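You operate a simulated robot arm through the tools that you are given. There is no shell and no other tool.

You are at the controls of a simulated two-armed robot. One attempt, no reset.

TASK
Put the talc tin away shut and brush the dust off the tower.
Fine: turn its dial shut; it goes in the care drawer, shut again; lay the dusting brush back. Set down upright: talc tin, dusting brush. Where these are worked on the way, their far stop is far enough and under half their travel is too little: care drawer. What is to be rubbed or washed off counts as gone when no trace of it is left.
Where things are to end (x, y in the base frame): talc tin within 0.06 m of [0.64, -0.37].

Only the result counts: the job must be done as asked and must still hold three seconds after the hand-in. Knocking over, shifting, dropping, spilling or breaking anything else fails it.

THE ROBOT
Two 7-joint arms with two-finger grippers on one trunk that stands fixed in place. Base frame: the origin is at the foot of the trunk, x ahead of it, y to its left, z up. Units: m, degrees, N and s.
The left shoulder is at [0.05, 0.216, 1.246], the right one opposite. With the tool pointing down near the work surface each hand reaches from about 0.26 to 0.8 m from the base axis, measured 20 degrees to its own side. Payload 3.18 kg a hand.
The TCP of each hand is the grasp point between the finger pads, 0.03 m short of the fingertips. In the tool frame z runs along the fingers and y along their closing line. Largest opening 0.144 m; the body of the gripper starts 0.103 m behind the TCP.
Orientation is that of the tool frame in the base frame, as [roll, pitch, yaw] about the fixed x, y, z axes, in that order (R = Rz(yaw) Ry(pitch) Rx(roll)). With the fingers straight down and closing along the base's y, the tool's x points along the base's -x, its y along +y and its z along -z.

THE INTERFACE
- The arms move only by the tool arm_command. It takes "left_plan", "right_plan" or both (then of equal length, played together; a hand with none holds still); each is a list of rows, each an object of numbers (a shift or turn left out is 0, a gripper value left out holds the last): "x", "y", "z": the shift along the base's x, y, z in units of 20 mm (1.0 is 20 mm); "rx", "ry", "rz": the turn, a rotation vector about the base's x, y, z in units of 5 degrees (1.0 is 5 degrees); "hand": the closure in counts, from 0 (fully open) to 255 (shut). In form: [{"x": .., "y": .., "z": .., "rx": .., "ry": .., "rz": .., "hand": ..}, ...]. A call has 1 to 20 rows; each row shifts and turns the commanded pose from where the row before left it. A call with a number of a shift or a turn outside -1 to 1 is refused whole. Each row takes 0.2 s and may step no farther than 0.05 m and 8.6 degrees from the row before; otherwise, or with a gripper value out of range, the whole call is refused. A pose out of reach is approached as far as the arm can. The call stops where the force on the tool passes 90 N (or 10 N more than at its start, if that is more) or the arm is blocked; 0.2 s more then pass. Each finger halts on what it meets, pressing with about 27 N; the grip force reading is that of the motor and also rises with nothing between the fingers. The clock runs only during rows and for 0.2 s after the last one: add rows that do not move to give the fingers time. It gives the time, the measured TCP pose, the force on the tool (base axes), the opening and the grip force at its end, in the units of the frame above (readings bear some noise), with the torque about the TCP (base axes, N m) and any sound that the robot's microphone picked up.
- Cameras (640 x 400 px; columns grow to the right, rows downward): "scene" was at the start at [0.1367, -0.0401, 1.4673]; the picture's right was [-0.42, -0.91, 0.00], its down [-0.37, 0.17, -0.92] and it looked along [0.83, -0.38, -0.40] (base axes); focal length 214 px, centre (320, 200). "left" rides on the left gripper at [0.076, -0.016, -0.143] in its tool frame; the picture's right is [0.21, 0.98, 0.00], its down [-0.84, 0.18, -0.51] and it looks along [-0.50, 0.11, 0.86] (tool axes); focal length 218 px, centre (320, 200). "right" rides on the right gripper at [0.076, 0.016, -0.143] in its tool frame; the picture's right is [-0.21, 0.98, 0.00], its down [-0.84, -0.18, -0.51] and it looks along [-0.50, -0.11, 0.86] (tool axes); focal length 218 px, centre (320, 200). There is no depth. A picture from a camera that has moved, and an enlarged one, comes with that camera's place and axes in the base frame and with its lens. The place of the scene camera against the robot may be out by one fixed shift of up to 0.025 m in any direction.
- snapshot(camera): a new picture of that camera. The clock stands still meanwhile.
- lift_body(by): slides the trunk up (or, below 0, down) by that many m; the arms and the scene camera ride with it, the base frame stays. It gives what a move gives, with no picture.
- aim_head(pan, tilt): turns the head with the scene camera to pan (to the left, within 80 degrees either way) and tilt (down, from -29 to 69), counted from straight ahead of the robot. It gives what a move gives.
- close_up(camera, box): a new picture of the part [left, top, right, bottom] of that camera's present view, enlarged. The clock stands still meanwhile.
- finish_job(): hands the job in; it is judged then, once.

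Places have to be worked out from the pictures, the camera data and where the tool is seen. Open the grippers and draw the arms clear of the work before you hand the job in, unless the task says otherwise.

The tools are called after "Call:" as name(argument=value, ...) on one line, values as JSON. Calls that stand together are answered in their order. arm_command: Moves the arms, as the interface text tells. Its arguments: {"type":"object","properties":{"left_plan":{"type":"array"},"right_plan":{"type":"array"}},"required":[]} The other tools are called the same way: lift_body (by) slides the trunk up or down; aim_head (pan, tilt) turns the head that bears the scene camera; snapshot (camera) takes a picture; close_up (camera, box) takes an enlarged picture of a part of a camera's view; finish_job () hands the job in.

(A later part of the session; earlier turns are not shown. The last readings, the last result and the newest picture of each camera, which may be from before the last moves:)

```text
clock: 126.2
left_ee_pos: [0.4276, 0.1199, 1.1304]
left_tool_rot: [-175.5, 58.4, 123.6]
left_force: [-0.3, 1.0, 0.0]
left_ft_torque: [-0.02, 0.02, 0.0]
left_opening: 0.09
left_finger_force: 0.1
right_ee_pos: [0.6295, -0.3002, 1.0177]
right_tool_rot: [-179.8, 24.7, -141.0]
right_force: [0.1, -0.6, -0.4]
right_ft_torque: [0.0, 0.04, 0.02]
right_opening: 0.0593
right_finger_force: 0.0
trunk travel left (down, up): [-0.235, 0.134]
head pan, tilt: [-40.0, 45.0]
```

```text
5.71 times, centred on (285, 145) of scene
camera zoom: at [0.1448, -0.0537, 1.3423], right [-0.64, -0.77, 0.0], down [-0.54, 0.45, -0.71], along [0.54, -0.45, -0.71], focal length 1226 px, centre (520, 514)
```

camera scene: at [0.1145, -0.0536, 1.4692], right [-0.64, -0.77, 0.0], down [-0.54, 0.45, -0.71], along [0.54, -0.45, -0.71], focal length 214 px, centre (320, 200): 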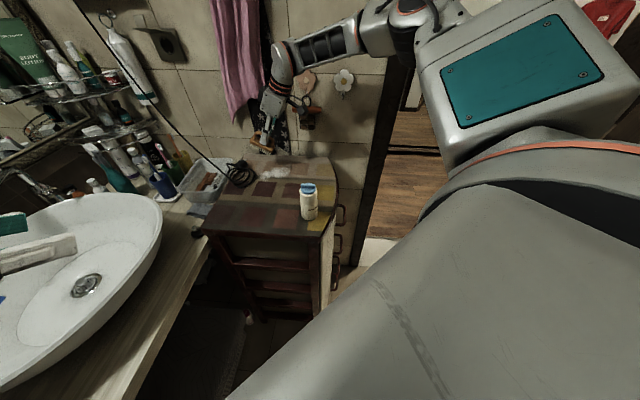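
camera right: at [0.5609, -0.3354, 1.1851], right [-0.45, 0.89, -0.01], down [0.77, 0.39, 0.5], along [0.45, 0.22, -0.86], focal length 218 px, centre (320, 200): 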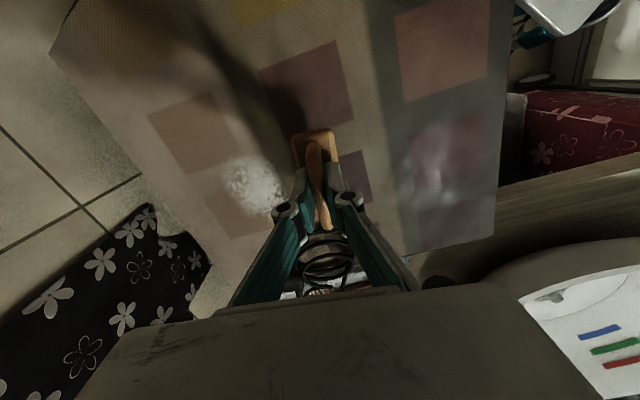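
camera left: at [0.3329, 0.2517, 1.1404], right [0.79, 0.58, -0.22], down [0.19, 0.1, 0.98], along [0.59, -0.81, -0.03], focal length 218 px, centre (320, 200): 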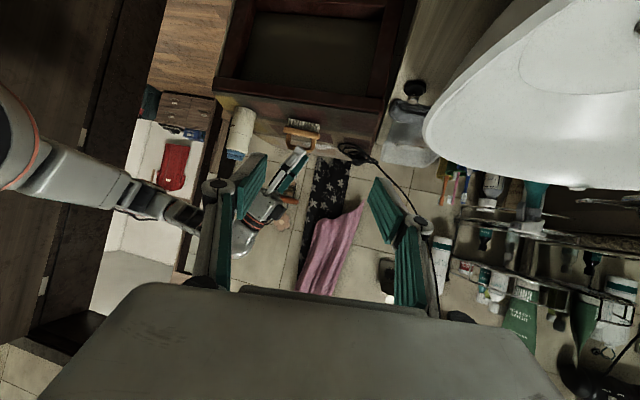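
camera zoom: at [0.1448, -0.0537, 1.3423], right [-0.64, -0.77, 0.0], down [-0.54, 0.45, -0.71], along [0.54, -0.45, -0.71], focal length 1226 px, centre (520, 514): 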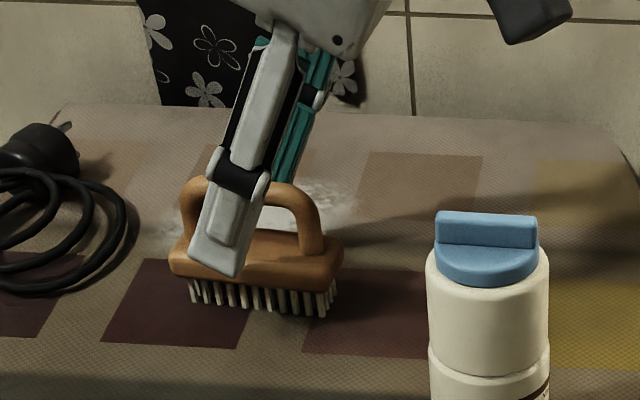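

Everything is aligned; I close on the bar with the tilted tool.

Call:
arm_command(right_plan=[{"hand": 190}, {"hand": 220}, {"hand": 255}, {}, {}])

Call:
close_up(camera="right", box=[240, 90, 400, 230])

Call:
close_up(camera="scene", box=[240, 110, 330, 180])

```text
clock: 127.4
left_ee_pos: [0.4282, 0.1198, 1.1298]
left_tool_rot: [-175.6, 58.5, 123.7]
left_force: [-0.1, -0.7, -0.6]
left_ft_torque: [-0.01, -0.03, -0.04]
left_opening: 0.0896
left_finger_force: 0.1
right_ee_pos: [0.6298, -0.2989, 1.0192]
right_tool_rot: [-179.7, 24.7, -140.9]
right_force: [0.6, -0.5, -0.3]
right_ft_torque: [-0.02, 0.0, 0.01]
right_opening: 0.0101
right_finger_force: 27.0
trunk travel left (down, up): [-0.235, 0.134]
head pan, tilt: [-40.0, 45.0]
```

```text
2.86 times, centred on (320, 160) of right
camera zoom: at [0.5191, -0.3682, 1.1149], right [-0.47, 0.88, 0.08], down [0.54, 0.21, 0.81], along [0.7, 0.43, -0.57], focal length 624 px, centre (320, 314)
```

zoom: 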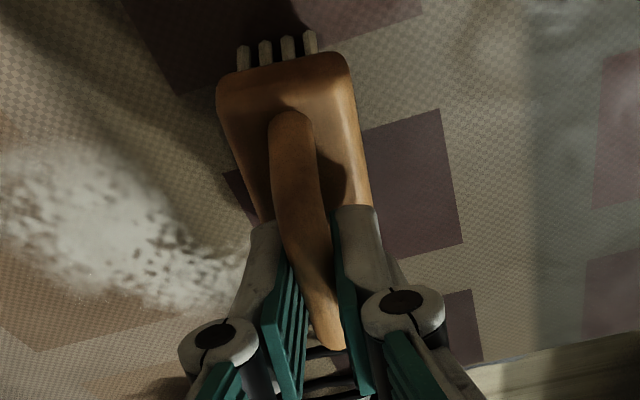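

```text
5.71 times, centred on (285, 145) of scene
camera zoom: at [0.1448, -0.0538, 1.3423], right [-0.64, -0.77, 0.0], down [-0.54, 0.45, -0.71], along [0.54, -0.45, -0.71], focal length 1226 px, centre (520, 514)
```

zoom: 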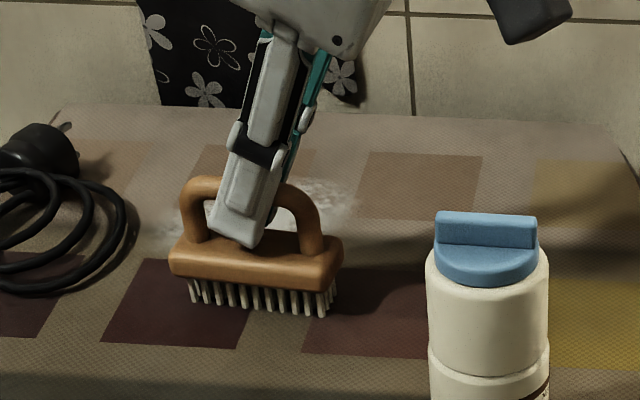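

The brush is held tilted, resting at TCP z ≈ 1.0185. I lift it a little, go to the first lane beside the coil's edge and lower until it touches.

Call:
arm_command(right_plan=[{"z": 0.6}, {"x": 0.82}, {"x": 0.82}, {"x": 0.82}, {"x": 0.82, "y": 0.06}, {}])

Call:
close_up(camera="right", box=[200, 30, 400, 230])

Call:
close_up(camera="scene", box=[220, 100, 320, 180])

```text
clock: 128.8
left_ee_pos: [0.426, 0.1196, 1.1295]
left_tool_rot: [-175.7, 58.3, 123.6]
left_force: [-0.3, 0.1, -0.5]
left_ft_torque: [0.02, 0.0, 0.02]
left_opening: 0.0897
left_finger_force: 0.0
right_ee_pos: [0.6959, -0.2988, 1.0307]
right_tool_rot: [-179.7, 24.7, -140.9]
right_force: [-0.3, -0.2, 0.2]
right_ft_torque: [0.0, -0.03, 0.02]
right_opening: 0.0103
right_finger_force: 27.3
trunk travel left (down, up): [-0.235, 0.134]
head pan, tilt: [-40.0, 45.0]
```

```text
2.00 times, centred on (300, 130) of right
camera zoom: at [0.5849, -0.3669, 1.1278], right [-0.47, 0.88, 0.08], down [0.54, 0.21, 0.81], along [0.7, 0.43, -0.57], focal length 436 px, centre (360, 340)
```

zoom: 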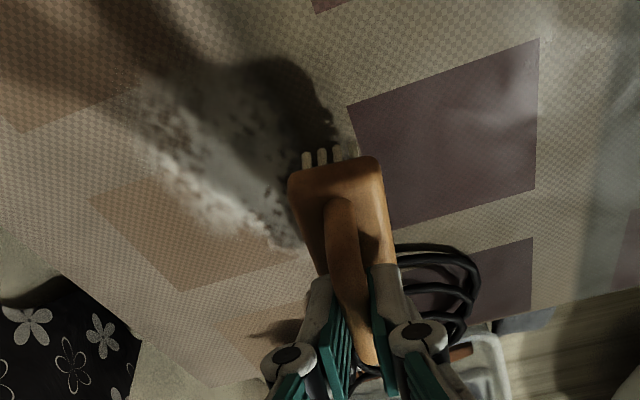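

```text
5.00 times, centred on (270, 140) of scene
camera zoom: at [0.1445, -0.0536, 1.3424], right [-0.64, -0.77, 0.0], down [-0.54, 0.45, -0.71], along [0.54, -0.45, -0.71], focal length 1072 px, centre (570, 500)
```

zoom: 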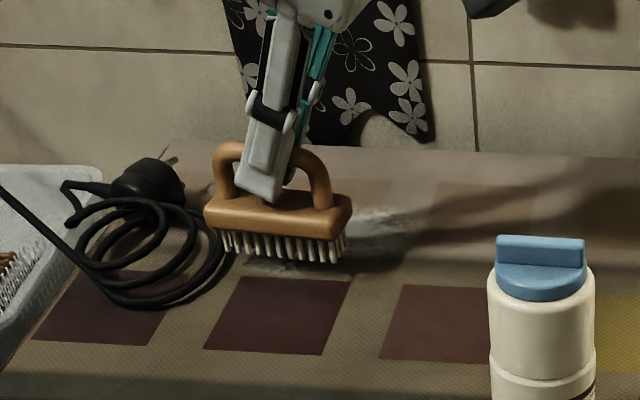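

The brush's outer end is nearly over the coil's edge. I pull back 8 mm along the brush axis and then lower to touch.

Call:
arm_command(right_plan=[{"x": -0.31, "y": -0.25}, {"z": -0.3}, {"z": -0.25}, {"z": -0.1}, {}])

```text
clock: 130.0
left_ee_pos: [0.4272, 0.1198, 1.1303]
left_tool_rot: [-175.6, 58.4, 123.7]
left_force: [1.2, 0.9, 0.0]
left_ft_torque: [-0.01, -0.02, 0.02]
left_opening: 0.0901
left_finger_force: 0.0
right_ee_pos: [0.6884, -0.3033, 1.0188]
right_tool_rot: [-179.7, 24.7, -140.9]
right_force: [-0.2, -0.5, -0.5]
right_ft_torque: [0.01, 0.01, 0.04]
right_opening: 0.0099
right_finger_force: 26.8
trunk travel left (down, up): [-0.235, 0.134]
head pan, tilt: [-40.0, 45.0]
```

No contact yet; I lower another 2 mm.

Call:
arm_command(right_plan=[{"z": -0.06}, {"z": -0.06}, {}])

```text
clock: 130.8
left_ee_pos: [0.4255, 0.1209, 1.132]
left_tool_rot: [-175.8, 58.3, 123.7]
left_force: [-0.2, -0.1, -0.2]
left_ft_torque: [-0.03, -0.01, 0.02]
left_opening: 0.0898
left_finger_force: 0.0
right_ee_pos: [0.6897, -0.3032, 1.019]
right_tool_rot: [-179.6, 25.0, -140.8]
right_force: [-1.1, -2.3, 11.7]
right_ft_torque: [-0.15, 0.17, 0.02]
right_opening: 0.0102
right_finger_force: 26.9
trunk travel left (down, up): [-0.235, 0.134]
head pan, tilt: [-40.0, 45.0]
```

Contact with 11.7 N. I ease slightly and draw the first stroke along the brush axis away from the coil.

Call:
arm_command(right_plan=[{"z": 0.02}, {"x": -0.39, "y": -0.31}, {"x": -0.39, "y": -0.31}, {"x": -0.39, "y": -0.31}, {"x": -0.39, "y": -0.31}, {}])

Call:
close_up(camera="right", box=[200, 30, 400, 230])

Call:
close_up(camera="scene", box=[220, 100, 320, 180])

```text
clock: 132.2
left_ee_pos: [0.426, 0.1215, 1.1317]
left_tool_rot: [-175.6, 58.4, 123.7]
left_force: [0.7, 0.0, 0.4]
left_ft_torque: [0.01, 0.0, 0.03]
left_opening: 0.0898
left_finger_force: 0.1
right_ee_pos: [0.6567, -0.327, 1.0186]
right_tool_rot: [-179.6, 24.7, -140.9]
right_force: [3.5, 2.4, 15.7]
right_ft_torque: [0.17, -0.23, 0.02]
right_opening: 0.0097
right_finger_force: 26.9
trunk travel left (down, up): [-0.235, 0.134]
head pan, tilt: [-40.0, 45.0]
```

```text
2.00 times, centred on (300, 130) of right
camera zoom: at [0.547, -0.3954, 1.1144], right [-0.47, 0.88, 0.08], down [0.54, 0.21, 0.82], along [0.7, 0.43, -0.57], focal length 436 px, centre (360, 340)
```

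zoom: 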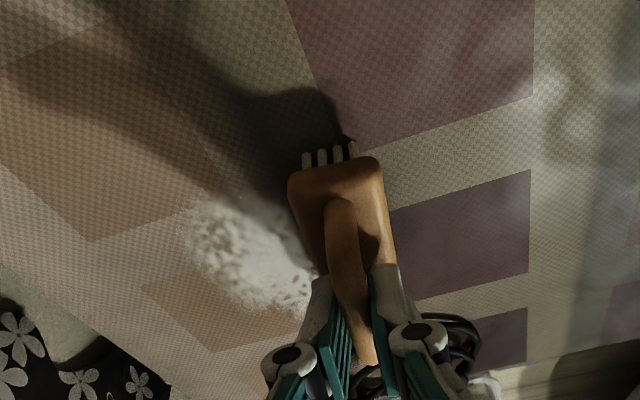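

```text
5.00 times, centred on (270, 140) of scene
camera zoom: at [0.1438, -0.053, 1.3425], right [-0.64, -0.77, 0.0], down [-0.54, 0.45, -0.71], along [0.54, -0.45, -0.71], focal length 1072 px, centre (570, 500)
```

zoom: 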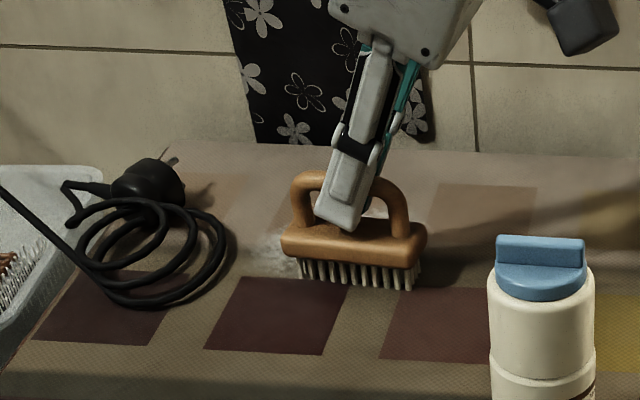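

The stroke works at about 15 N. I go on with the next two lanes, 16 mm apart.

Call:
arm_command(right_plan=[{"x": 0.486, "y": -0.604}, {"x": 0.413, "y": 0.332}, {"x": 0.413, "y": 0.332}, {"x": 0.413, "y": 0.332}, {"x": 0.413, "y": 0.332}, {"x": 0.413, "y": 0.332}, {"x": 0.502, "y": -0.623}, {"x": -0.39, "y": -0.313}, {"x": -0.39, "y": -0.313}, {"x": -0.39, "y": -0.313}, {"x": -0.39, "y": -0.313}, {"x": -0.39, "y": -0.313}, {"x": -0.39, "y": -0.313}, {}])

Call:
close_up(camera="right", box=[200, 30, 400, 230])

Call:
close_up(camera="scene", box=[220, 100, 320, 180])

```text
clock: 135.2
left_ee_pos: [0.4267, 0.1187, 1.1302]
left_tool_rot: [-175.6, 58.5, 123.7]
left_force: [0.5, 0.2, 0.4]
left_ft_torque: [0.03, 0.0, 0.03]
left_opening: 0.0894
left_finger_force: 0.1
right_ee_pos: [0.6731, -0.3576, 1.0162]
right_tool_rot: [-179.8, 24.7, -141.0]
right_force: [0.1, -0.7, -1.0]
right_ft_torque: [-0.04, 0.02, 0.02]
right_opening: 0.0099
right_finger_force: 26.6
trunk travel left (down, up): [-0.235, 0.134]
head pan, tilt: [-40.0, 45.0]
```

```text
2.00 times, centred on (300, 130) of right
camera zoom: at [0.5615, -0.4268, 1.1126], right [-0.47, 0.88, 0.08], down [0.54, 0.21, 0.81], along [0.7, 0.43, -0.57], focal length 436 px, centre (360, 340)
```

zoom: 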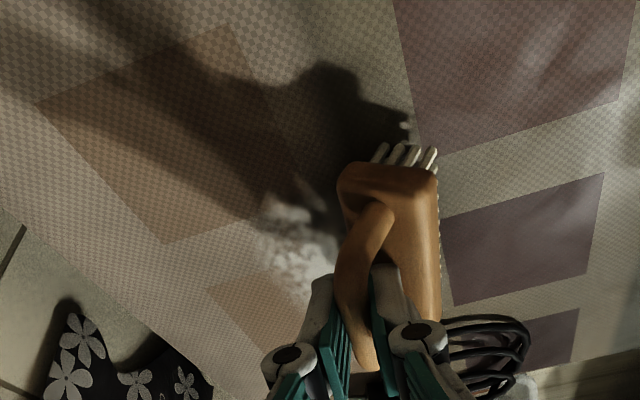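

```text
5.00 times, centred on (270, 140) of scene
camera zoom: at [0.145, -0.0539, 1.3422], right [-0.64, -0.77, 0.0], down [-0.54, 0.45, -0.71], along [0.54, -0.45, -0.71], focal length 1072 px, centre (570, 500)
```

zoom: 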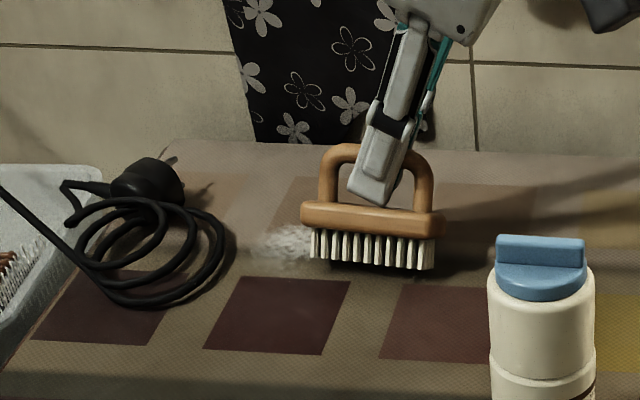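

The sideways step rolled the brush about its bar. I'll right it by dragging the other way with contact, and from now on lift between lanes. First I find contact.

Call:
arm_command(right_plan=[{"z": -0.06}, {"z": -0.06}, {}])

```text
clock: 136.0
left_ee_pos: [0.4263, 0.1193, 1.1297]
left_tool_rot: [-175.6, 58.3, 123.7]
left_force: [-0.9, -0.5, -0.3]
left_ft_torque: [-0.02, -0.03, 0.0]
left_opening: 0.0898
left_finger_force: 0.1
right_ee_pos: [0.6744, -0.3577, 1.0137]
right_tool_rot: [-179.7, 24.8, -140.8]
right_force: [-0.2, 0.5, 3.2]
right_ft_torque: [0.08, -0.03, -0.02]
right_opening: 0.0095
right_finger_force: 27.3
trunk travel left (down, up): [-0.235, 0.134]
head pan, tilt: [-40.0, 45.0]
```

Light contact. I drag toward −v while rising slightly so the brush swings upright again.

Call:
arm_command(right_plan=[{"z": -0.03}, {"x": -0.188, "y": 0.234, "z": 0.02}, {"x": -0.188, "y": 0.234, "z": 0.04}, {"x": -0.188, "y": 0.234, "z": 0.05}, {}])

Call:
close_up(camera="right", box=[200, 30, 400, 230])

Call:
close_up(camera="scene", box=[220, 100, 320, 180])

```text
clock: 137.2
left_ee_pos: [0.4265, 0.1205, 1.1308]
left_tool_rot: [-175.6, 58.3, 123.7]
left_force: [0.5, -0.3, 0.5]
left_ft_torque: [0.0, -0.03, -0.01]
left_opening: 0.0899
left_finger_force: 0.1
right_ee_pos: [0.6614, -0.3441, 1.0143]
right_tool_rot: [-179.8, 24.7, -141.1]
right_force: [0.3, 0.6, 0.3]
right_ft_torque: [-0.06, 0.0, -0.04]
right_opening: 0.0099
right_finger_force: 27.0
trunk travel left (down, up): [-0.235, 0.134]
head pan, tilt: [-40.0, 45.0]
```

```text
2.00 times, centred on (300, 130) of right
camera zoom: at [0.5502, -0.4119, 1.1115], right [-0.47, 0.88, 0.08], down [0.54, 0.21, 0.81], along [0.7, 0.43, -0.58], focal length 436 px, centre (360, 340)
```

zoom: 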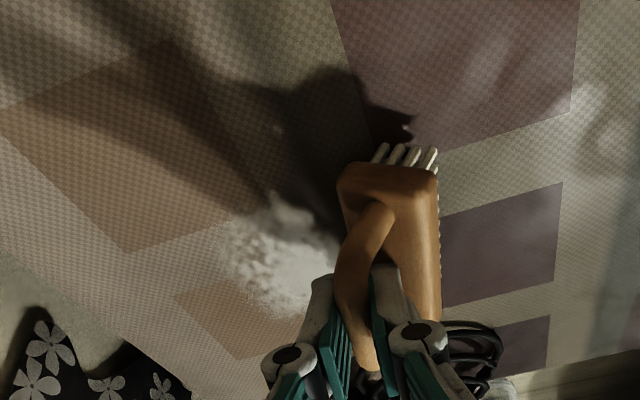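

```text
5.00 times, centred on (270, 140) of scene
camera zoom: at [0.1448, -0.0539, 1.3422], right [-0.64, -0.77, 0.0], down [-0.54, 0.45, -0.71], along [0.54, -0.45, -0.71], focal length 1072 px, centre (570, 500)
```

zoom: 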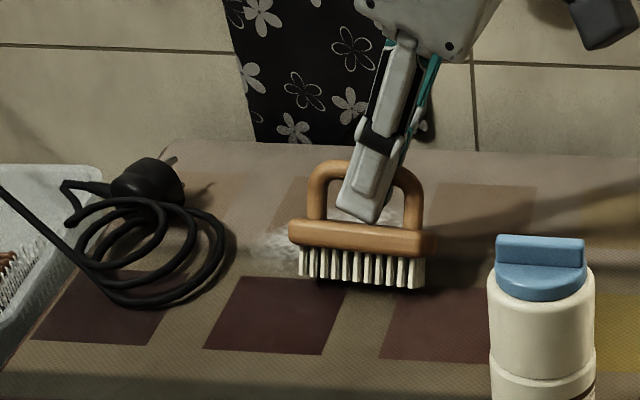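

It is still rolled and contact was lost. I press a bit more and drag towards −v without rising.

Call:
arm_command(right_plan=[{"z": -0.08}, {"z": -0.06}, {"x": -0.16, "y": 0.2}, {"x": -0.16, "y": 0.2}, {}])

Call:
close_up(camera="right", box=[200, 30, 400, 230])

```text
clock: 138.4
left_ee_pos: [0.4265, 0.1206, 1.1301]
left_tool_rot: [-175.6, 58.4, 123.6]
left_force: [0.0, 0.3, 0.0]
left_ft_torque: [-0.02, -0.02, 0.0]
left_opening: 0.0898
left_finger_force: 0.0
right_ee_pos: [0.6538, -0.3357, 1.0143]
right_tool_rot: [-179.6, 24.9, -140.8]
right_force: [3.6, -2.8, 13.5]
right_ft_torque: [-0.06, -0.06, 0.03]
right_opening: 0.0099
right_finger_force: 27.4
trunk travel left (down, up): [-0.235, 0.134]
head pan, tilt: [-40.0, 45.0]
```

```text
2.00 times, centred on (300, 130) of right
camera zoom: at [0.5437, -0.4041, 1.1101], right [-0.47, 0.88, 0.08], down [0.54, 0.21, 0.82], along [0.7, 0.43, -0.57], focal length 436 px, centre (360, 340)
```

zoom: 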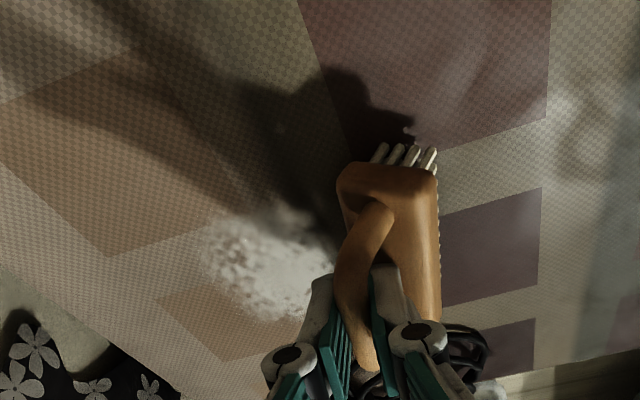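

The brush stays rolled by about 24°. I lift it, move to a roomier spot and roll the hand itself by 25° about the bar so the brush becomes level again.

Call:
arm_command(right_plan=[{"z": 0.9}, {"z": 0.9}, {"x": 0.47, "y": -0.58}, {"x": 0.47, "y": -0.58}, {"rx": -0.779, "ry": -0.627}, {"rx": -0.779, "ry": -0.627}, {"rx": -0.779, "ry": -0.627}, {"rx": -0.779, "ry": -0.627}, {"rx": -0.779, "ry": -0.627}, {}])

Call:
snapshot(camera="right")

Call:
close_up(camera="scene", box=[220, 90, 330, 180])

```text
clock: 140.6
left_ee_pos: [0.4271, 0.1203, 1.1307]
left_tool_rot: [-175.6, 58.4, 123.7]
left_force: [0.5, -0.7, 0.6]
left_ft_torque: [0.02, 0.0, 0.02]
left_opening: 0.0896
left_finger_force: 0.0
right_ee_pos: [0.6796, -0.3667, 1.0566]
right_tool_rot: [-153.0, 22.1, -129.9]
right_force: [-0.3, 0.0, -0.8]
right_ft_torque: [0.01, 0.01, -0.01]
right_opening: 0.0099
right_finger_force: 27.2
right hand out of reach, approached as far as the arm can: row 9
trunk travel left (down, up): [-0.235, 0.134]
head pan, tilt: [-40.0, 45.0]
```

```text
taken
camera right: at [0.5452, -0.4047, 1.1381], right [-0.44, 0.83, -0.33], down [0.32, 0.49, 0.81], along [0.84, 0.25, -0.48], focal length 218 px, centre (320, 200)
```

right: 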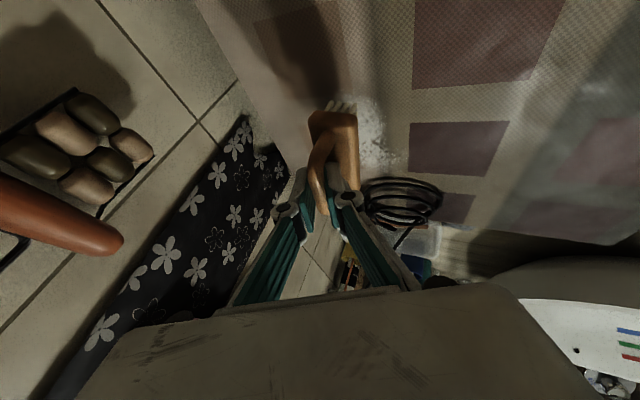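

```text
4.44 times, centred on (275, 135) of scene
camera zoom: at [0.1449, -0.0538, 1.3423], right [-0.64, -0.77, 0.0], down [-0.54, 0.45, -0.71], along [0.54, -0.45, -0.71], focal length 953 px, centre (520, 489)
```

zoom: 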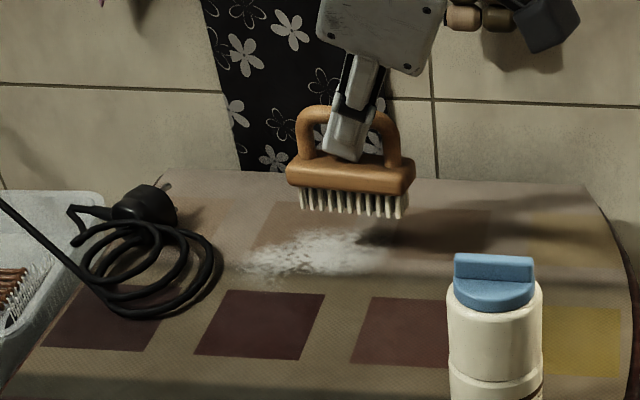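

The brush looks level now. I check how much dust the first strokes took.

Call:
close_up(camera="scene", box=[265, 130, 320, 165])

Call:
close_up(camera="right", box=[290, 60, 460, 210])

```text
11.43 times, centred on (292, 148) of scene
camera zoom: at [0.1449, -0.0538, 1.3423], right [-0.64, -0.77, 0.0], down [-0.54, 0.45, -0.71], along [0.54, -0.45, -0.71], focal length 2451 px, centre (634, 800)
```

zoom: 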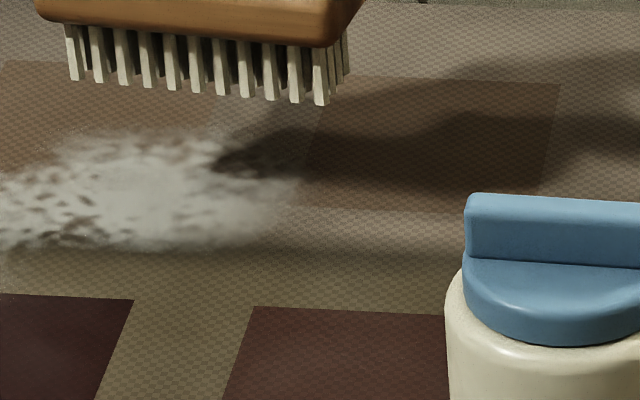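

```text
2.67 times, centred on (375, 135) of right
camera zoom: at [0.5452, -0.4047, 1.1381], right [-0.44, 0.83, -0.33], down [0.32, 0.49, 0.81], along [0.84, 0.25, -0.48], focal length 582 px, centre (173, 373)
```

zoom: 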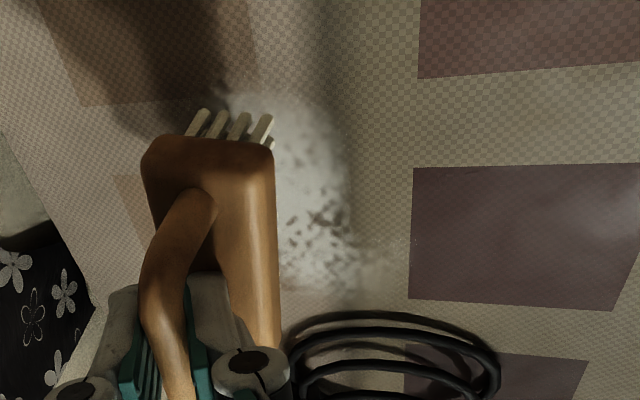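

I lower the levelled brush here until it touches, so that I can release and re-grip it squarely.

Call:
arm_command(right_plan=[{"z": -0.5}, {"z": -0.5}, {"z": -0.5}, {"z": -0.3}, {}])

Call:
close_up(camera="scene", box=[220, 90, 330, 180])

```text
clock: 141.8
left_ee_pos: [0.4269, 0.1203, 1.1317]
left_tool_rot: [-175.6, 58.4, 123.7]
left_force: [-0.5, 0.1, -1.1]
left_ft_torque: [0.0, 0.03, -0.01]
left_opening: 0.0899
left_finger_force: 0.0
right_ee_pos: [0.6909, -0.3814, 1.0355]
right_tool_rot: [-153.0, 22.0, -129.9]
right_force: [-0.3, 0.1, 0.0]
right_ft_torque: [-0.02, 0.0, -0.03]
right_opening: 0.0098
right_finger_force: 27.0
right hand out of reach, approached as far as the arm can: row 1, 2, 3, 4
trunk travel left (down, up): [-0.235, 0.134]
head pan, tilt: [-40.0, 45.0]
```

```text
4.44 times, centred on (275, 135) of scene
camera zoom: at [0.1448, -0.0538, 1.3423], right [-0.64, -0.77, 0.0], down [-0.54, 0.45, -0.71], along [0.54, -0.45, -0.71], focal length 953 px, centre (520, 489)
```

zoom: 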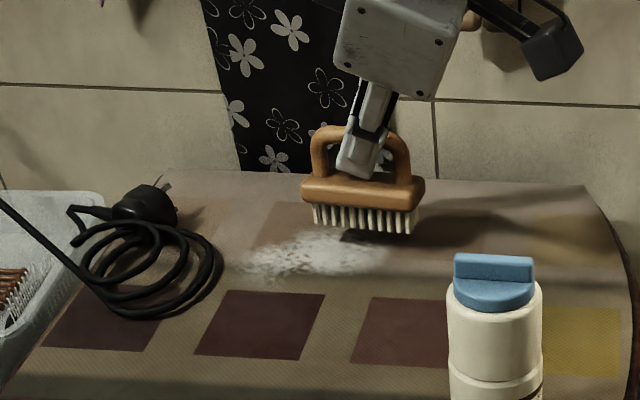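

Another limit is near. I reduce the roll by 7.5° (the brush will settle flat on release) and lower on.

Call:
arm_command(right_plan=[{"rx": 0.58, "ry": 0.47}, {"rx": 0.58, "ry": 0.47}, {"z": -0.4}, {"z": -0.3}, {}])

```text
clock: 143.0
left_ee_pos: [0.426, 0.1201, 1.1305]
left_tool_rot: [-175.6, 58.5, 123.7]
left_force: [-0.7, 0.1, -0.1]
left_ft_torque: [0.0, 0.03, 0.01]
left_opening: 0.0897
left_finger_force: 0.0
right_ee_pos: [0.6901, -0.3792, 1.021]
right_tool_rot: [-160.6, 23.4, -133.1]
right_force: [-0.3, 0.2, -0.3]
right_ft_torque: [0.0, 0.0, 0.03]
right_opening: 0.0098
right_finger_force: 27.2
trunk travel left (down, up): [-0.235, 0.134]
head pan, tilt: [-40.0, 45.0]
```

No drift now. I creep down to contact.

Call:
arm_command(right_plan=[{"z": -0.1}, {"z": -0.08}, {"z": -0.06}, {}])

```text
clock: 144.0
left_ee_pos: [0.4265, 0.1208, 1.131]
left_tool_rot: [-175.6, 58.3, 123.7]
left_force: [-0.1, -0.4, 0.0]
left_ft_torque: [-0.02, 0.0, 0.0]
left_opening: 0.0895
left_finger_force: 0.0
right_ee_pos: [0.6909, -0.3802, 1.0175]
right_tool_rot: [-160.5, 23.4, -133.1]
right_force: [-0.6, -1.6, 2.7]
right_ft_torque: [-0.03, 0.05, -0.02]
right_opening: 0.0099
right_finger_force: 26.9
trunk travel left (down, up): [-0.235, 0.134]
head pan, tilt: [-40.0, 45.0]
```

Contact. I open the fingers, rise 4 mm and unroll the hand to a pure 25° pitch.

Call:
arm_command(right_plan=[{"hand": 150}, {}, {"z": 0.2}, {"rx": 0.7, "ry": 0.56}, {"rx": 0.7, "ry": 0.56}, {"rx": 0.7, "ry": 0.56}, {"rx": 0.7, "ry": 0.56}, {}])

Call:
close_up(camera="right", box=[240, 90, 400, 230])

Call:
close_up(camera="scene", box=[240, 100, 330, 170])

```text
clock: 145.8
left_ee_pos: [0.4263, 0.1206, 1.1308]
left_tool_rot: [-175.6, 58.4, 123.7]
left_force: [0.8, 0.2, -0.9]
left_ft_torque: [0.03, -0.03, -0.02]
left_opening: 0.0901
left_finger_force: 0.0
right_ee_pos: [0.6917, -0.3792, 1.0209]
right_tool_rot: [179.8, 24.7, -141.2]
right_force: [-0.6, 0.0, 0.1]
right_ft_torque: [-0.01, 0.01, 0.01]
right_opening: 0.0594
right_finger_force: 0.0
trunk travel left (down, up): [-0.235, 0.134]
head pan, tilt: [-40.0, 45.0]
```

```text
2.86 times, centred on (320, 160) of right
camera zoom: at [0.5813, -0.4487, 1.1176], right [-0.47, 0.88, 0.09], down [0.54, 0.21, 0.81], along [0.7, 0.43, -0.58], focal length 624 px, centre (320, 314)
```

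zoom: 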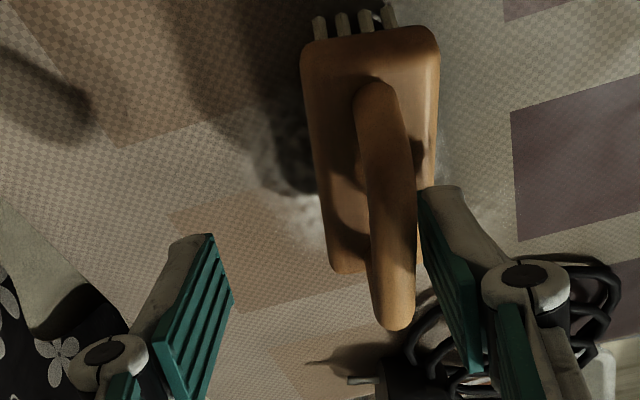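

```text
5.71 times, centred on (285, 135) of scene
camera zoom: at [0.1446, -0.0537, 1.3423], right [-0.64, -0.77, 0.0], down [-0.54, 0.45, -0.71], along [0.54, -0.45, -0.71], focal length 1226 px, centre (520, 571)
```

zoom: 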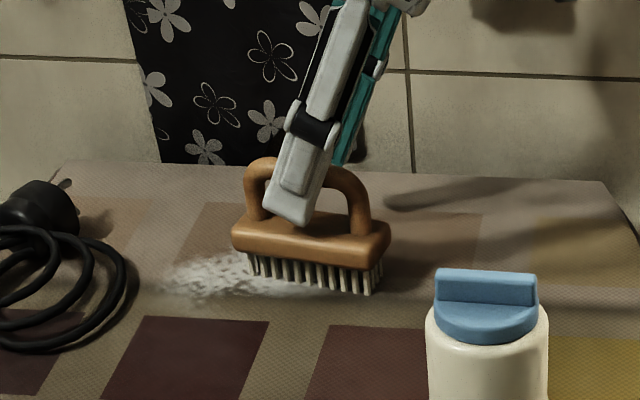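

The brush stands flat. The handle bar alone lets it roll, so I'll grip its block instead: I centre the hand (18 mm), then lower so that the fingertips straddle the block.

Call:
arm_command(right_plan=[{"x": -0.28, "y": 0.35}, {"x": -0.28, "y": 0.35}, {"z": -0.4}, {"z": -0.4}, {}])

Call:
close_up(camera="right", box=[240, 90, 400, 230])

Call:
close_up(camera="scene", box=[240, 100, 330, 170])

```text
clock: 147.0
left_ee_pos: [0.4259, 0.12, 1.1304]
left_tool_rot: [-175.7, 58.3, 123.7]
left_force: [-0.5, -0.1, -0.3]
left_ft_torque: [0.02, 0.0, 0.0]
left_opening: 0.09
left_finger_force: 0.0
right_ee_pos: [0.6806, -0.3654, 1.0045]
right_tool_rot: [179.8, 24.7, -141.1]
right_force: [0.6, 0.6, -0.3]
right_ft_torque: [0.01, 0.0, 0.03]
right_opening: 0.0594
right_finger_force: 0.1
trunk travel left (down, up): [-0.235, 0.134]
head pan, tilt: [-40.0, 45.0]
```

```text
2.86 times, centred on (320, 160) of right
camera zoom: at [0.5701, -0.4349, 1.1017], right [-0.47, 0.88, 0.09], down [0.54, 0.21, 0.81], along [0.7, 0.43, -0.58], focal length 624 px, centre (320, 314)
```

zoom: 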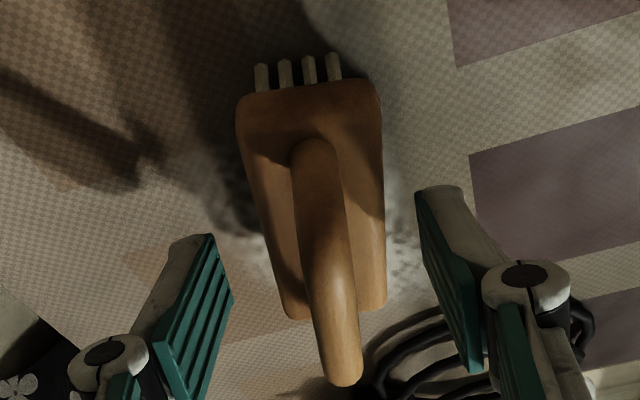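

```text
5.71 times, centred on (285, 135) of scene
camera zoom: at [0.1447, -0.0538, 1.3423], right [-0.64, -0.77, 0.0], down [-0.54, 0.45, -0.71], along [0.54, -0.45, -0.71], focal length 1226 px, centre (520, 571)
```

zoom: 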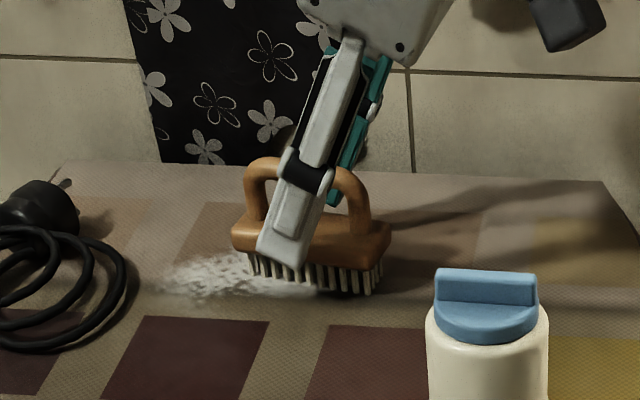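

Nearly centred. I lower 13 mm more, shift 2 mm and close on the block.

Call:
arm_command(right_plan=[{"x": -0.06, "y": 0.08, "z": -0.35}, {"z": -0.3}, {}, {"hand": 180}, {"hand": 210}, {"hand": 255}, {}, {}])

Call:
close_up(camera="right", box=[240, 90, 400, 230])

Call:
close_up(camera="scene", box=[240, 100, 330, 170])

```text
clock: 148.8
left_ee_pos: [0.4264, 0.1198, 1.1304]
left_tool_rot: [-175.6, 58.4, 123.7]
left_force: [-0.3, -0.3, 0.6]
left_ft_torque: [0.02, 0.02, -0.04]
left_opening: 0.0902
left_finger_force: 0.1
right_ee_pos: [0.6787, -0.3641, 0.9928]
right_tool_rot: [179.7, 24.8, -141.0]
right_force: [-0.3, -0.4, 0.7]
right_ft_torque: [0.0, -0.01, -0.01]
right_opening: 0.0352
right_finger_force: 26.3
trunk travel left (down, up): [-0.235, 0.134]
head pan, tilt: [-40.0, 45.0]
```

```text
2.86 times, centred on (320, 160) of right
camera zoom: at [0.5687, -0.4333, 1.0892], right [-0.47, 0.88, 0.09], down [0.54, 0.21, 0.81], along [0.7, 0.43, -0.58], focal length 624 px, centre (320, 314)
```

zoom: 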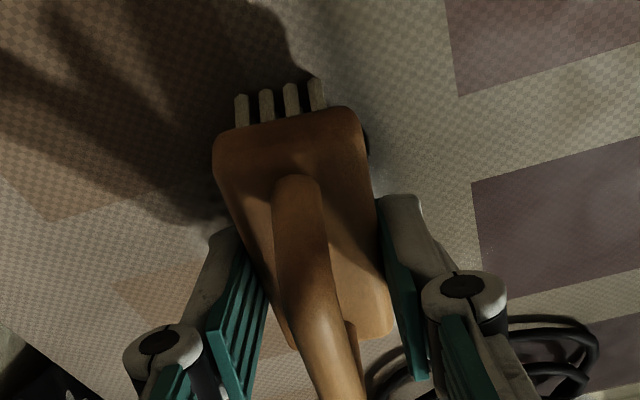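

```text
5.71 times, centred on (285, 135) of scene
camera zoom: at [0.1448, -0.0538, 1.3423], right [-0.64, -0.77, 0.0], down [-0.54, 0.45, -0.71], along [0.54, -0.45, -0.71], focal length 1226 px, centre (520, 571)
```

zoom: 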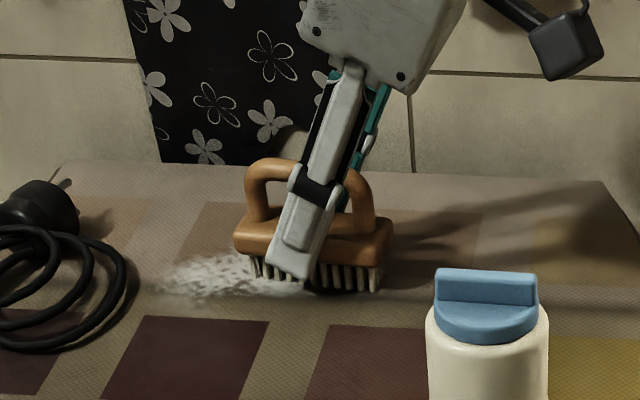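

The block is held firmly (35 mm). I press lightly and make a stroke outward and back along this lane.

Call:
arm_command(right_plan=[{"z": -0.06}, {"x": 0.39, "y": 0.3135}, {"x": 0.39, "y": 0.3135}, {"x": 0.39, "y": 0.3135}, {"x": 0.39, "y": 0.3135}, {"x": 0.39, "y": 0.3135}, {"x": 0.39, "y": 0.3135}, {"x": 0.39, "y": 0.3135}, {}])

Call:
close_up(camera="right", box=[240, 50, 400, 230])

Call:
close_up(camera="scene", box=[240, 100, 330, 170])

```text
clock: 150.8
left_ee_pos: [0.4243, 0.1202, 1.1306]
left_tool_rot: [-175.7, 58.6, 123.6]
left_force: [0.5, 0.5, -0.6]
left_ft_torque: [0.05, 0.01, 0.0]
left_opening: 0.0901
left_finger_force: 0.0
right_ee_pos: [0.7333, -0.319, 0.9923]
right_tool_rot: [180.0, 25.0, -141.1]
right_force: [-3.6, -4.3, 18.8]
right_ft_torque: [-0.06, 0.08, -0.05]
right_opening: 0.0352
right_finger_force: 26.8
trunk travel left (down, up): [-0.235, 0.134]
head pan, tilt: [-40.0, 45.0]
```

```text
2.22 times, centred on (320, 140) of right
camera zoom: at [0.6213, -0.3885, 1.0883], right [-0.47, 0.88, 0.09], down [0.54, 0.21, 0.82], along [0.7, 0.43, -0.57], focal length 485 px, centre (320, 333)
```

zoom: 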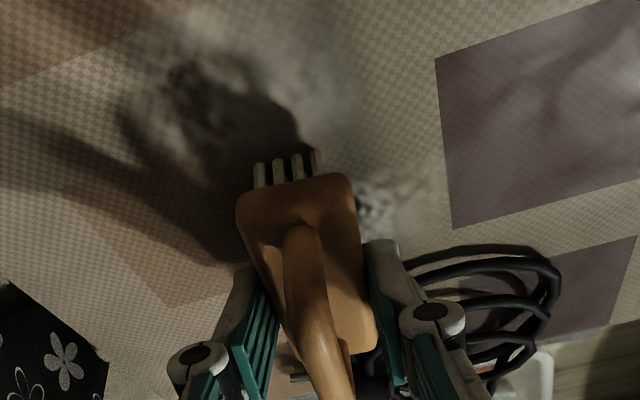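

```text
5.71 times, centred on (285, 135) of scene
camera zoom: at [0.1425, -0.0535, 1.3427], right [-0.64, -0.77, 0.0], down [-0.54, 0.45, -0.71], along [0.54, -0.45, -0.71], focal length 1226 px, centre (520, 571)
```

zoom: 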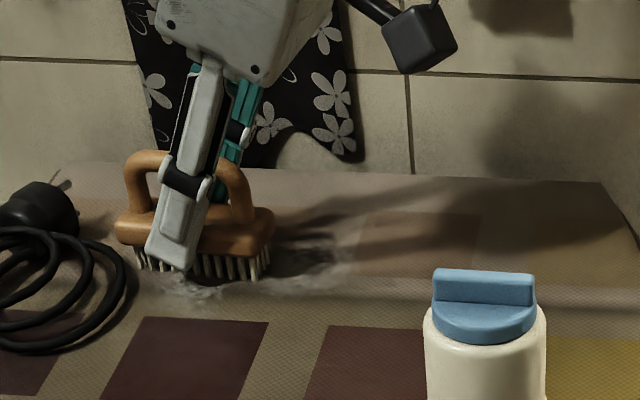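

The dust thins where the brush passes. I stroke back and then zigzag outward lanes at v ≈ 0.724 and 0.740, staying clear of the wall.

Call:
arm_command(right_plan=[{"x": -0.39, "y": -0.3135}, {"x": -0.39, "y": -0.3135}, {"x": -0.39, "y": -0.3135}, {"x": -0.39, "y": -0.3135}, {"x": -0.39, "y": -0.3135}, {"x": -0.39, "y": -0.3135}, {"x": -0.39, "y": -0.3135}, {"x": -0.39, "y": -0.3135}, {"x": 0.47, "y": -0.585}, {"x": 0.39, "y": 0.3135}, {"x": 0.39, "y": 0.3135}, {"x": 0.39, "y": 0.3135}, {"x": 0.39, "y": 0.3135}, {"x": 0.39, "y": 0.3135}, {"x": 0.39, "y": 0.3135}, {"x": 0.39, "y": 0.3135}, {}])

Call:
snapshot(camera="right")

Call:
close_up(camera="scene", box=[240, 100, 330, 170])

```text
clock: 154.4
left_ee_pos: [0.4256, 0.1201, 1.1313]
left_tool_rot: [-175.7, 58.5, 123.7]
left_force: [0.4, 0.8, -0.4]
left_ft_torque: [0.01, -0.01, 0.05]
left_opening: 0.0897
left_finger_force: 0.1
right_ee_pos: [0.7327, -0.3366, 0.9916]
right_tool_rot: [179.9, 24.9, -141.1]
right_force: [-3.0, -3.3, 16.0]
right_ft_torque: [-0.05, -0.07, 0.03]
right_opening: 0.0349
right_finger_force: 27.2
trunk travel left (down, up): [-0.235, 0.134]
head pan, tilt: [-40.0, 45.0]
```

```text
taken
camera right: at [0.6224, -0.4065, 1.0882], right [-0.47, 0.88, 0.09], down [0.54, 0.21, 0.81], along [0.7, 0.43, -0.57], focal length 218 px, centre (320, 200)
```

right: 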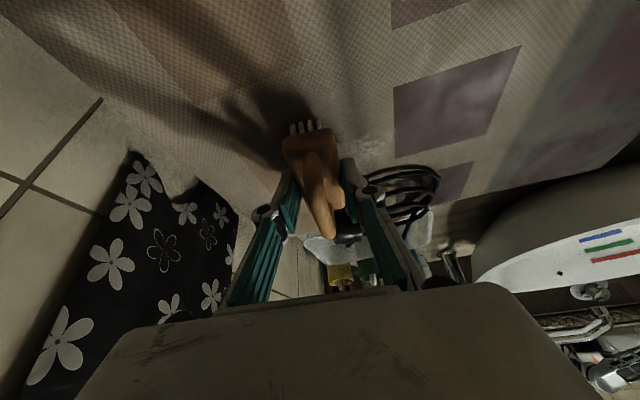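

```text
5.71 times, centred on (285, 135) of scene
camera zoom: at [0.1429, -0.0535, 1.3425], right [-0.64, -0.77, 0.0], down [-0.54, 0.45, -0.71], along [0.54, -0.45, -0.71], focal length 1226 px, centre (520, 571)
```

zoom: 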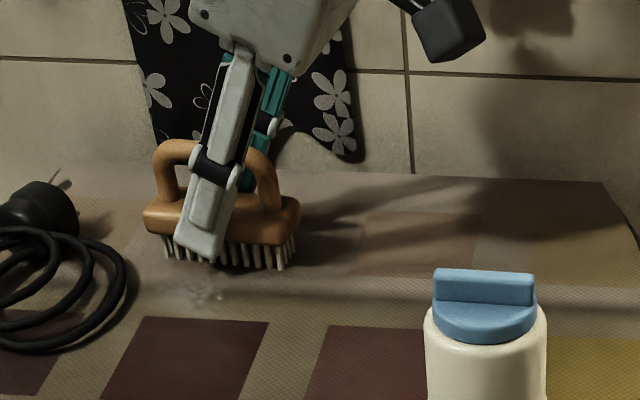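

Most of the dust is gone; a faint patch remains nearer the coil. I zoom in from both cameras to find what is left.

Call:
close_up(camera="right", box=[200, 40, 440, 230])

Call:
close_up(camera="scene", box=[250, 130, 310, 165])

```text
2.11 times, centred on (320, 135) of right
camera zoom: at [0.6224, -0.4065, 1.0882], right [-0.47, 0.88, 0.09], down [0.54, 0.21, 0.81], along [0.7, 0.43, -0.57], focal length 460 px, centre (320, 337)
```

zoom: 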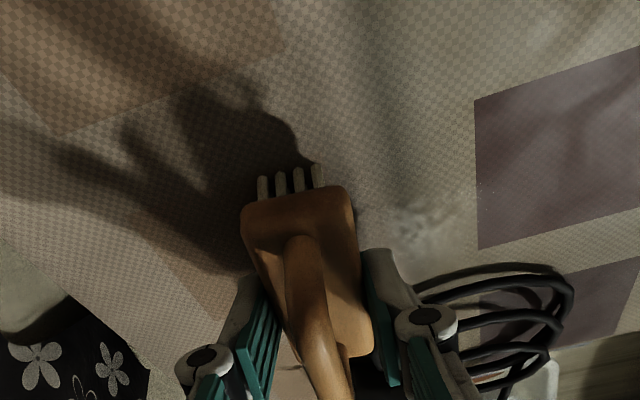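

```text
10.67 times, centred on (280, 148) of scene
camera zoom: at [0.1429, -0.0535, 1.3425], right [-0.64, -0.77, 0.0], down [-0.54, 0.45, -0.71], along [0.54, -0.45, -0.71], focal length 2288 px, centre (747, 760)
```

zoom: 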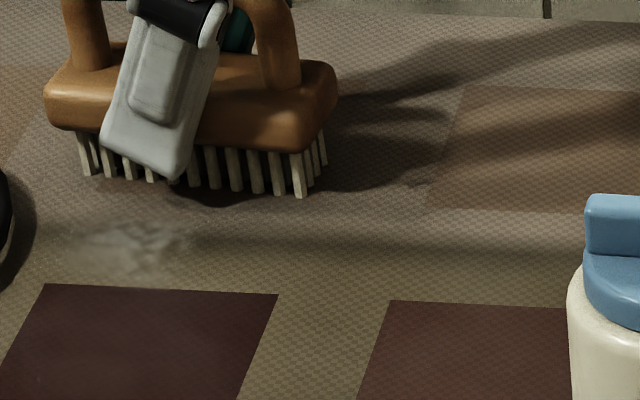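

What remains is a faint patch at u 0.355–0.40, v 0.66–0.70 beside the coil. I do one more outer lane, then come back over the middle lane.

Call:
arm_command(right_plan=[{"x": 0.5, "y": -0.623}, {"x": -0.39, "y": -0.3135}, {"x": -0.39, "y": -0.3135}, {"x": -0.39, "y": -0.3135}, {"x": -0.39, "y": -0.3135}, {"x": -0.39, "y": -0.3135}, {"x": -0.39, "y": -0.3135}, {"x": -0.39, "y": -0.3135}, {"x": -0.517, "y": 0.643}, {"x": -0.517, "y": 0.643}, {"x": 0.39, "y": 0.3135}, {"x": 0.39, "y": 0.3135}, {"x": 0.39, "y": 0.3135}, {"x": 0.39, "y": 0.3135}, {"x": 0.39, "y": 0.3135}, {"x": 0.39, "y": 0.3135}, {"x": 0.39, "y": 0.3135}, {}])

Call:
close_up(camera="scene", box=[240, 100, 330, 170])

Call:
close_up(camera="right", box=[200, 40, 440, 230])

```text
clock: 158.2
left_ee_pos: [0.4249, 0.1195, 1.1302]
left_tool_rot: [-175.7, 58.5, 123.6]
left_force: [0.7, 0.3, -0.4]
left_ft_torque: [0.01, 0.0, -0.04]
left_opening: 0.0896
left_finger_force: 0.0
right_ee_pos: [0.723, -0.3247, 0.9915]
right_tool_rot: [179.8, 24.7, -141.2]
right_force: [-4.6, -2.5, 17.0]
right_ft_torque: [0.03, -0.05, 0.03]
right_opening: 0.0353
right_finger_force: 26.8
trunk travel left (down, up): [-0.235, 0.134]
head pan, tilt: [-40.0, 45.0]
```

```text
5.71 times, centred on (285, 135) of scene
camera zoom: at [0.1428, -0.0535, 1.3426], right [-0.64, -0.77, 0.0], down [-0.54, 0.45, -0.71], along [0.54, -0.45, -0.71], focal length 1226 px, centre (520, 571)
```

zoom: 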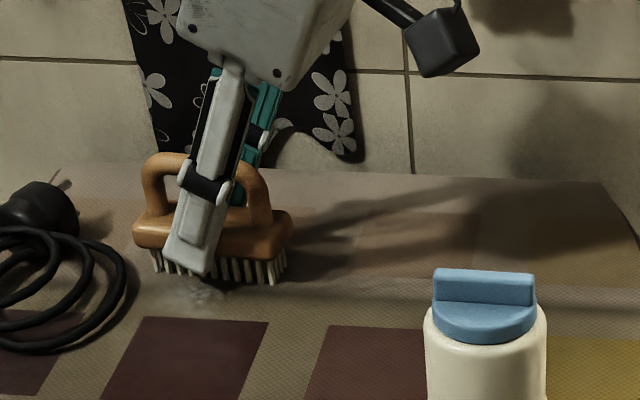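

```text
2.11 times, centred on (320, 135) of right
camera zoom: at [0.612, -0.3943, 1.0879], right [-0.47, 0.88, 0.09], down [0.54, 0.21, 0.81], along [0.7, 0.43, -0.57], focal length 460 px, centre (320, 337)
```

zoom: 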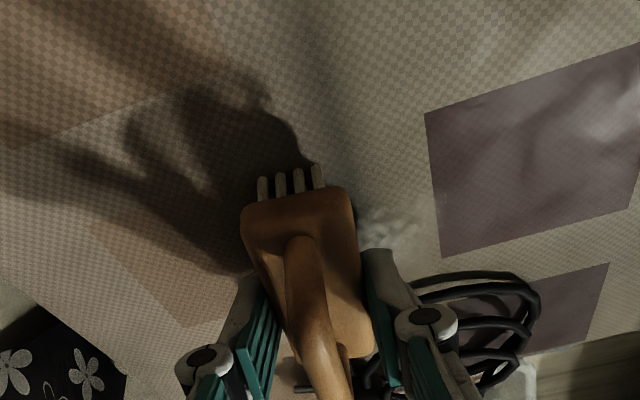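

Next I take the lane at v ≈ 0.69 with short strokes, keeping the bristle end just short of the coil.

Call:
arm_command(right_plan=[{"x": -0.5, "y": 0.623}, {"x": 0.31, "y": 0.25}, {"x": -0.39, "y": -0.3135}, {"x": -0.39, "y": -0.3135}, {"x": -0.39, "y": -0.3135}, {"x": -0.5, "y": 0.623}, {"x": 0.39, "y": 0.3135}, {"x": 0.35, "y": 0.28}, {}])

Call:
close_up(camera="scene", box=[240, 100, 330, 170])

Call:
close_up(camera="right", box=[200, 40, 440, 230])

```text
clock: 160.2
left_ee_pos: [0.4239, 0.1205, 1.1328]
left_tool_rot: [-175.8, 58.5, 123.5]
left_force: [-0.7, 0.2, 0.3]
left_ft_torque: [-0.02, 0.0, -0.01]
left_opening: 0.0897
left_finger_force: 0.1
right_ee_pos: [0.6981, -0.3015, 0.9915]
right_tool_rot: [180.0, 24.9, -141.1]
right_force: [-7.2, -4.4, 22.0]
right_ft_torque: [0.06, -0.04, 0.0]
right_opening: 0.0353
right_finger_force: 27.2
trunk travel left (down, up): [-0.235, 0.134]
head pan, tilt: [-40.0, 45.0]
```

```text
5.71 times, centred on (285, 135) of scene
camera zoom: at [0.142, -0.0534, 1.3427], right [-0.64, -0.77, 0.0], down [-0.54, 0.45, -0.71], along [0.54, -0.45, -0.71], focal length 1226 px, centre (520, 571)
```

zoom: 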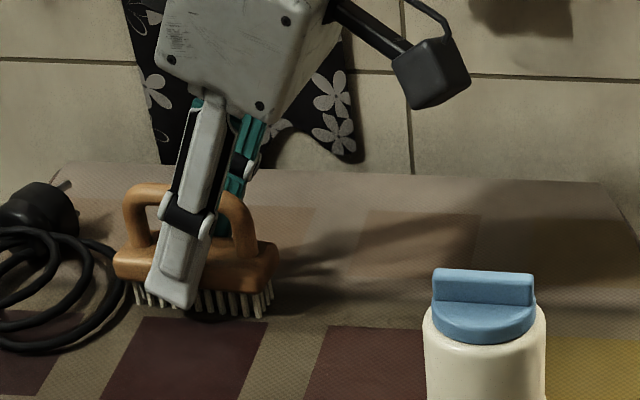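

```text
2.11 times, centred on (320, 135) of right
camera zoom: at [0.5879, -0.3706, 1.0876], right [-0.47, 0.88, 0.09], down [0.54, 0.21, 0.81], along [0.7, 0.43, -0.57], focal length 460 px, centre (320, 337)
```

zoom: 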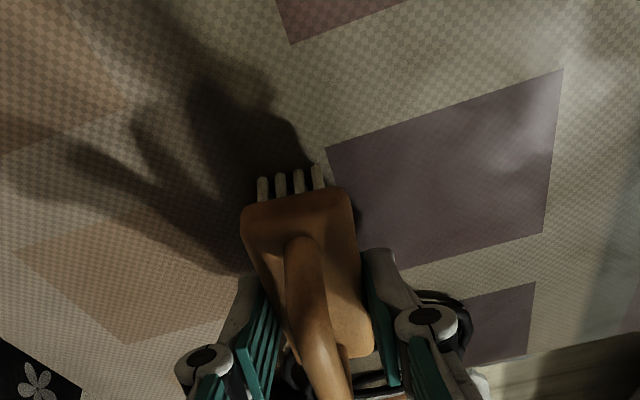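

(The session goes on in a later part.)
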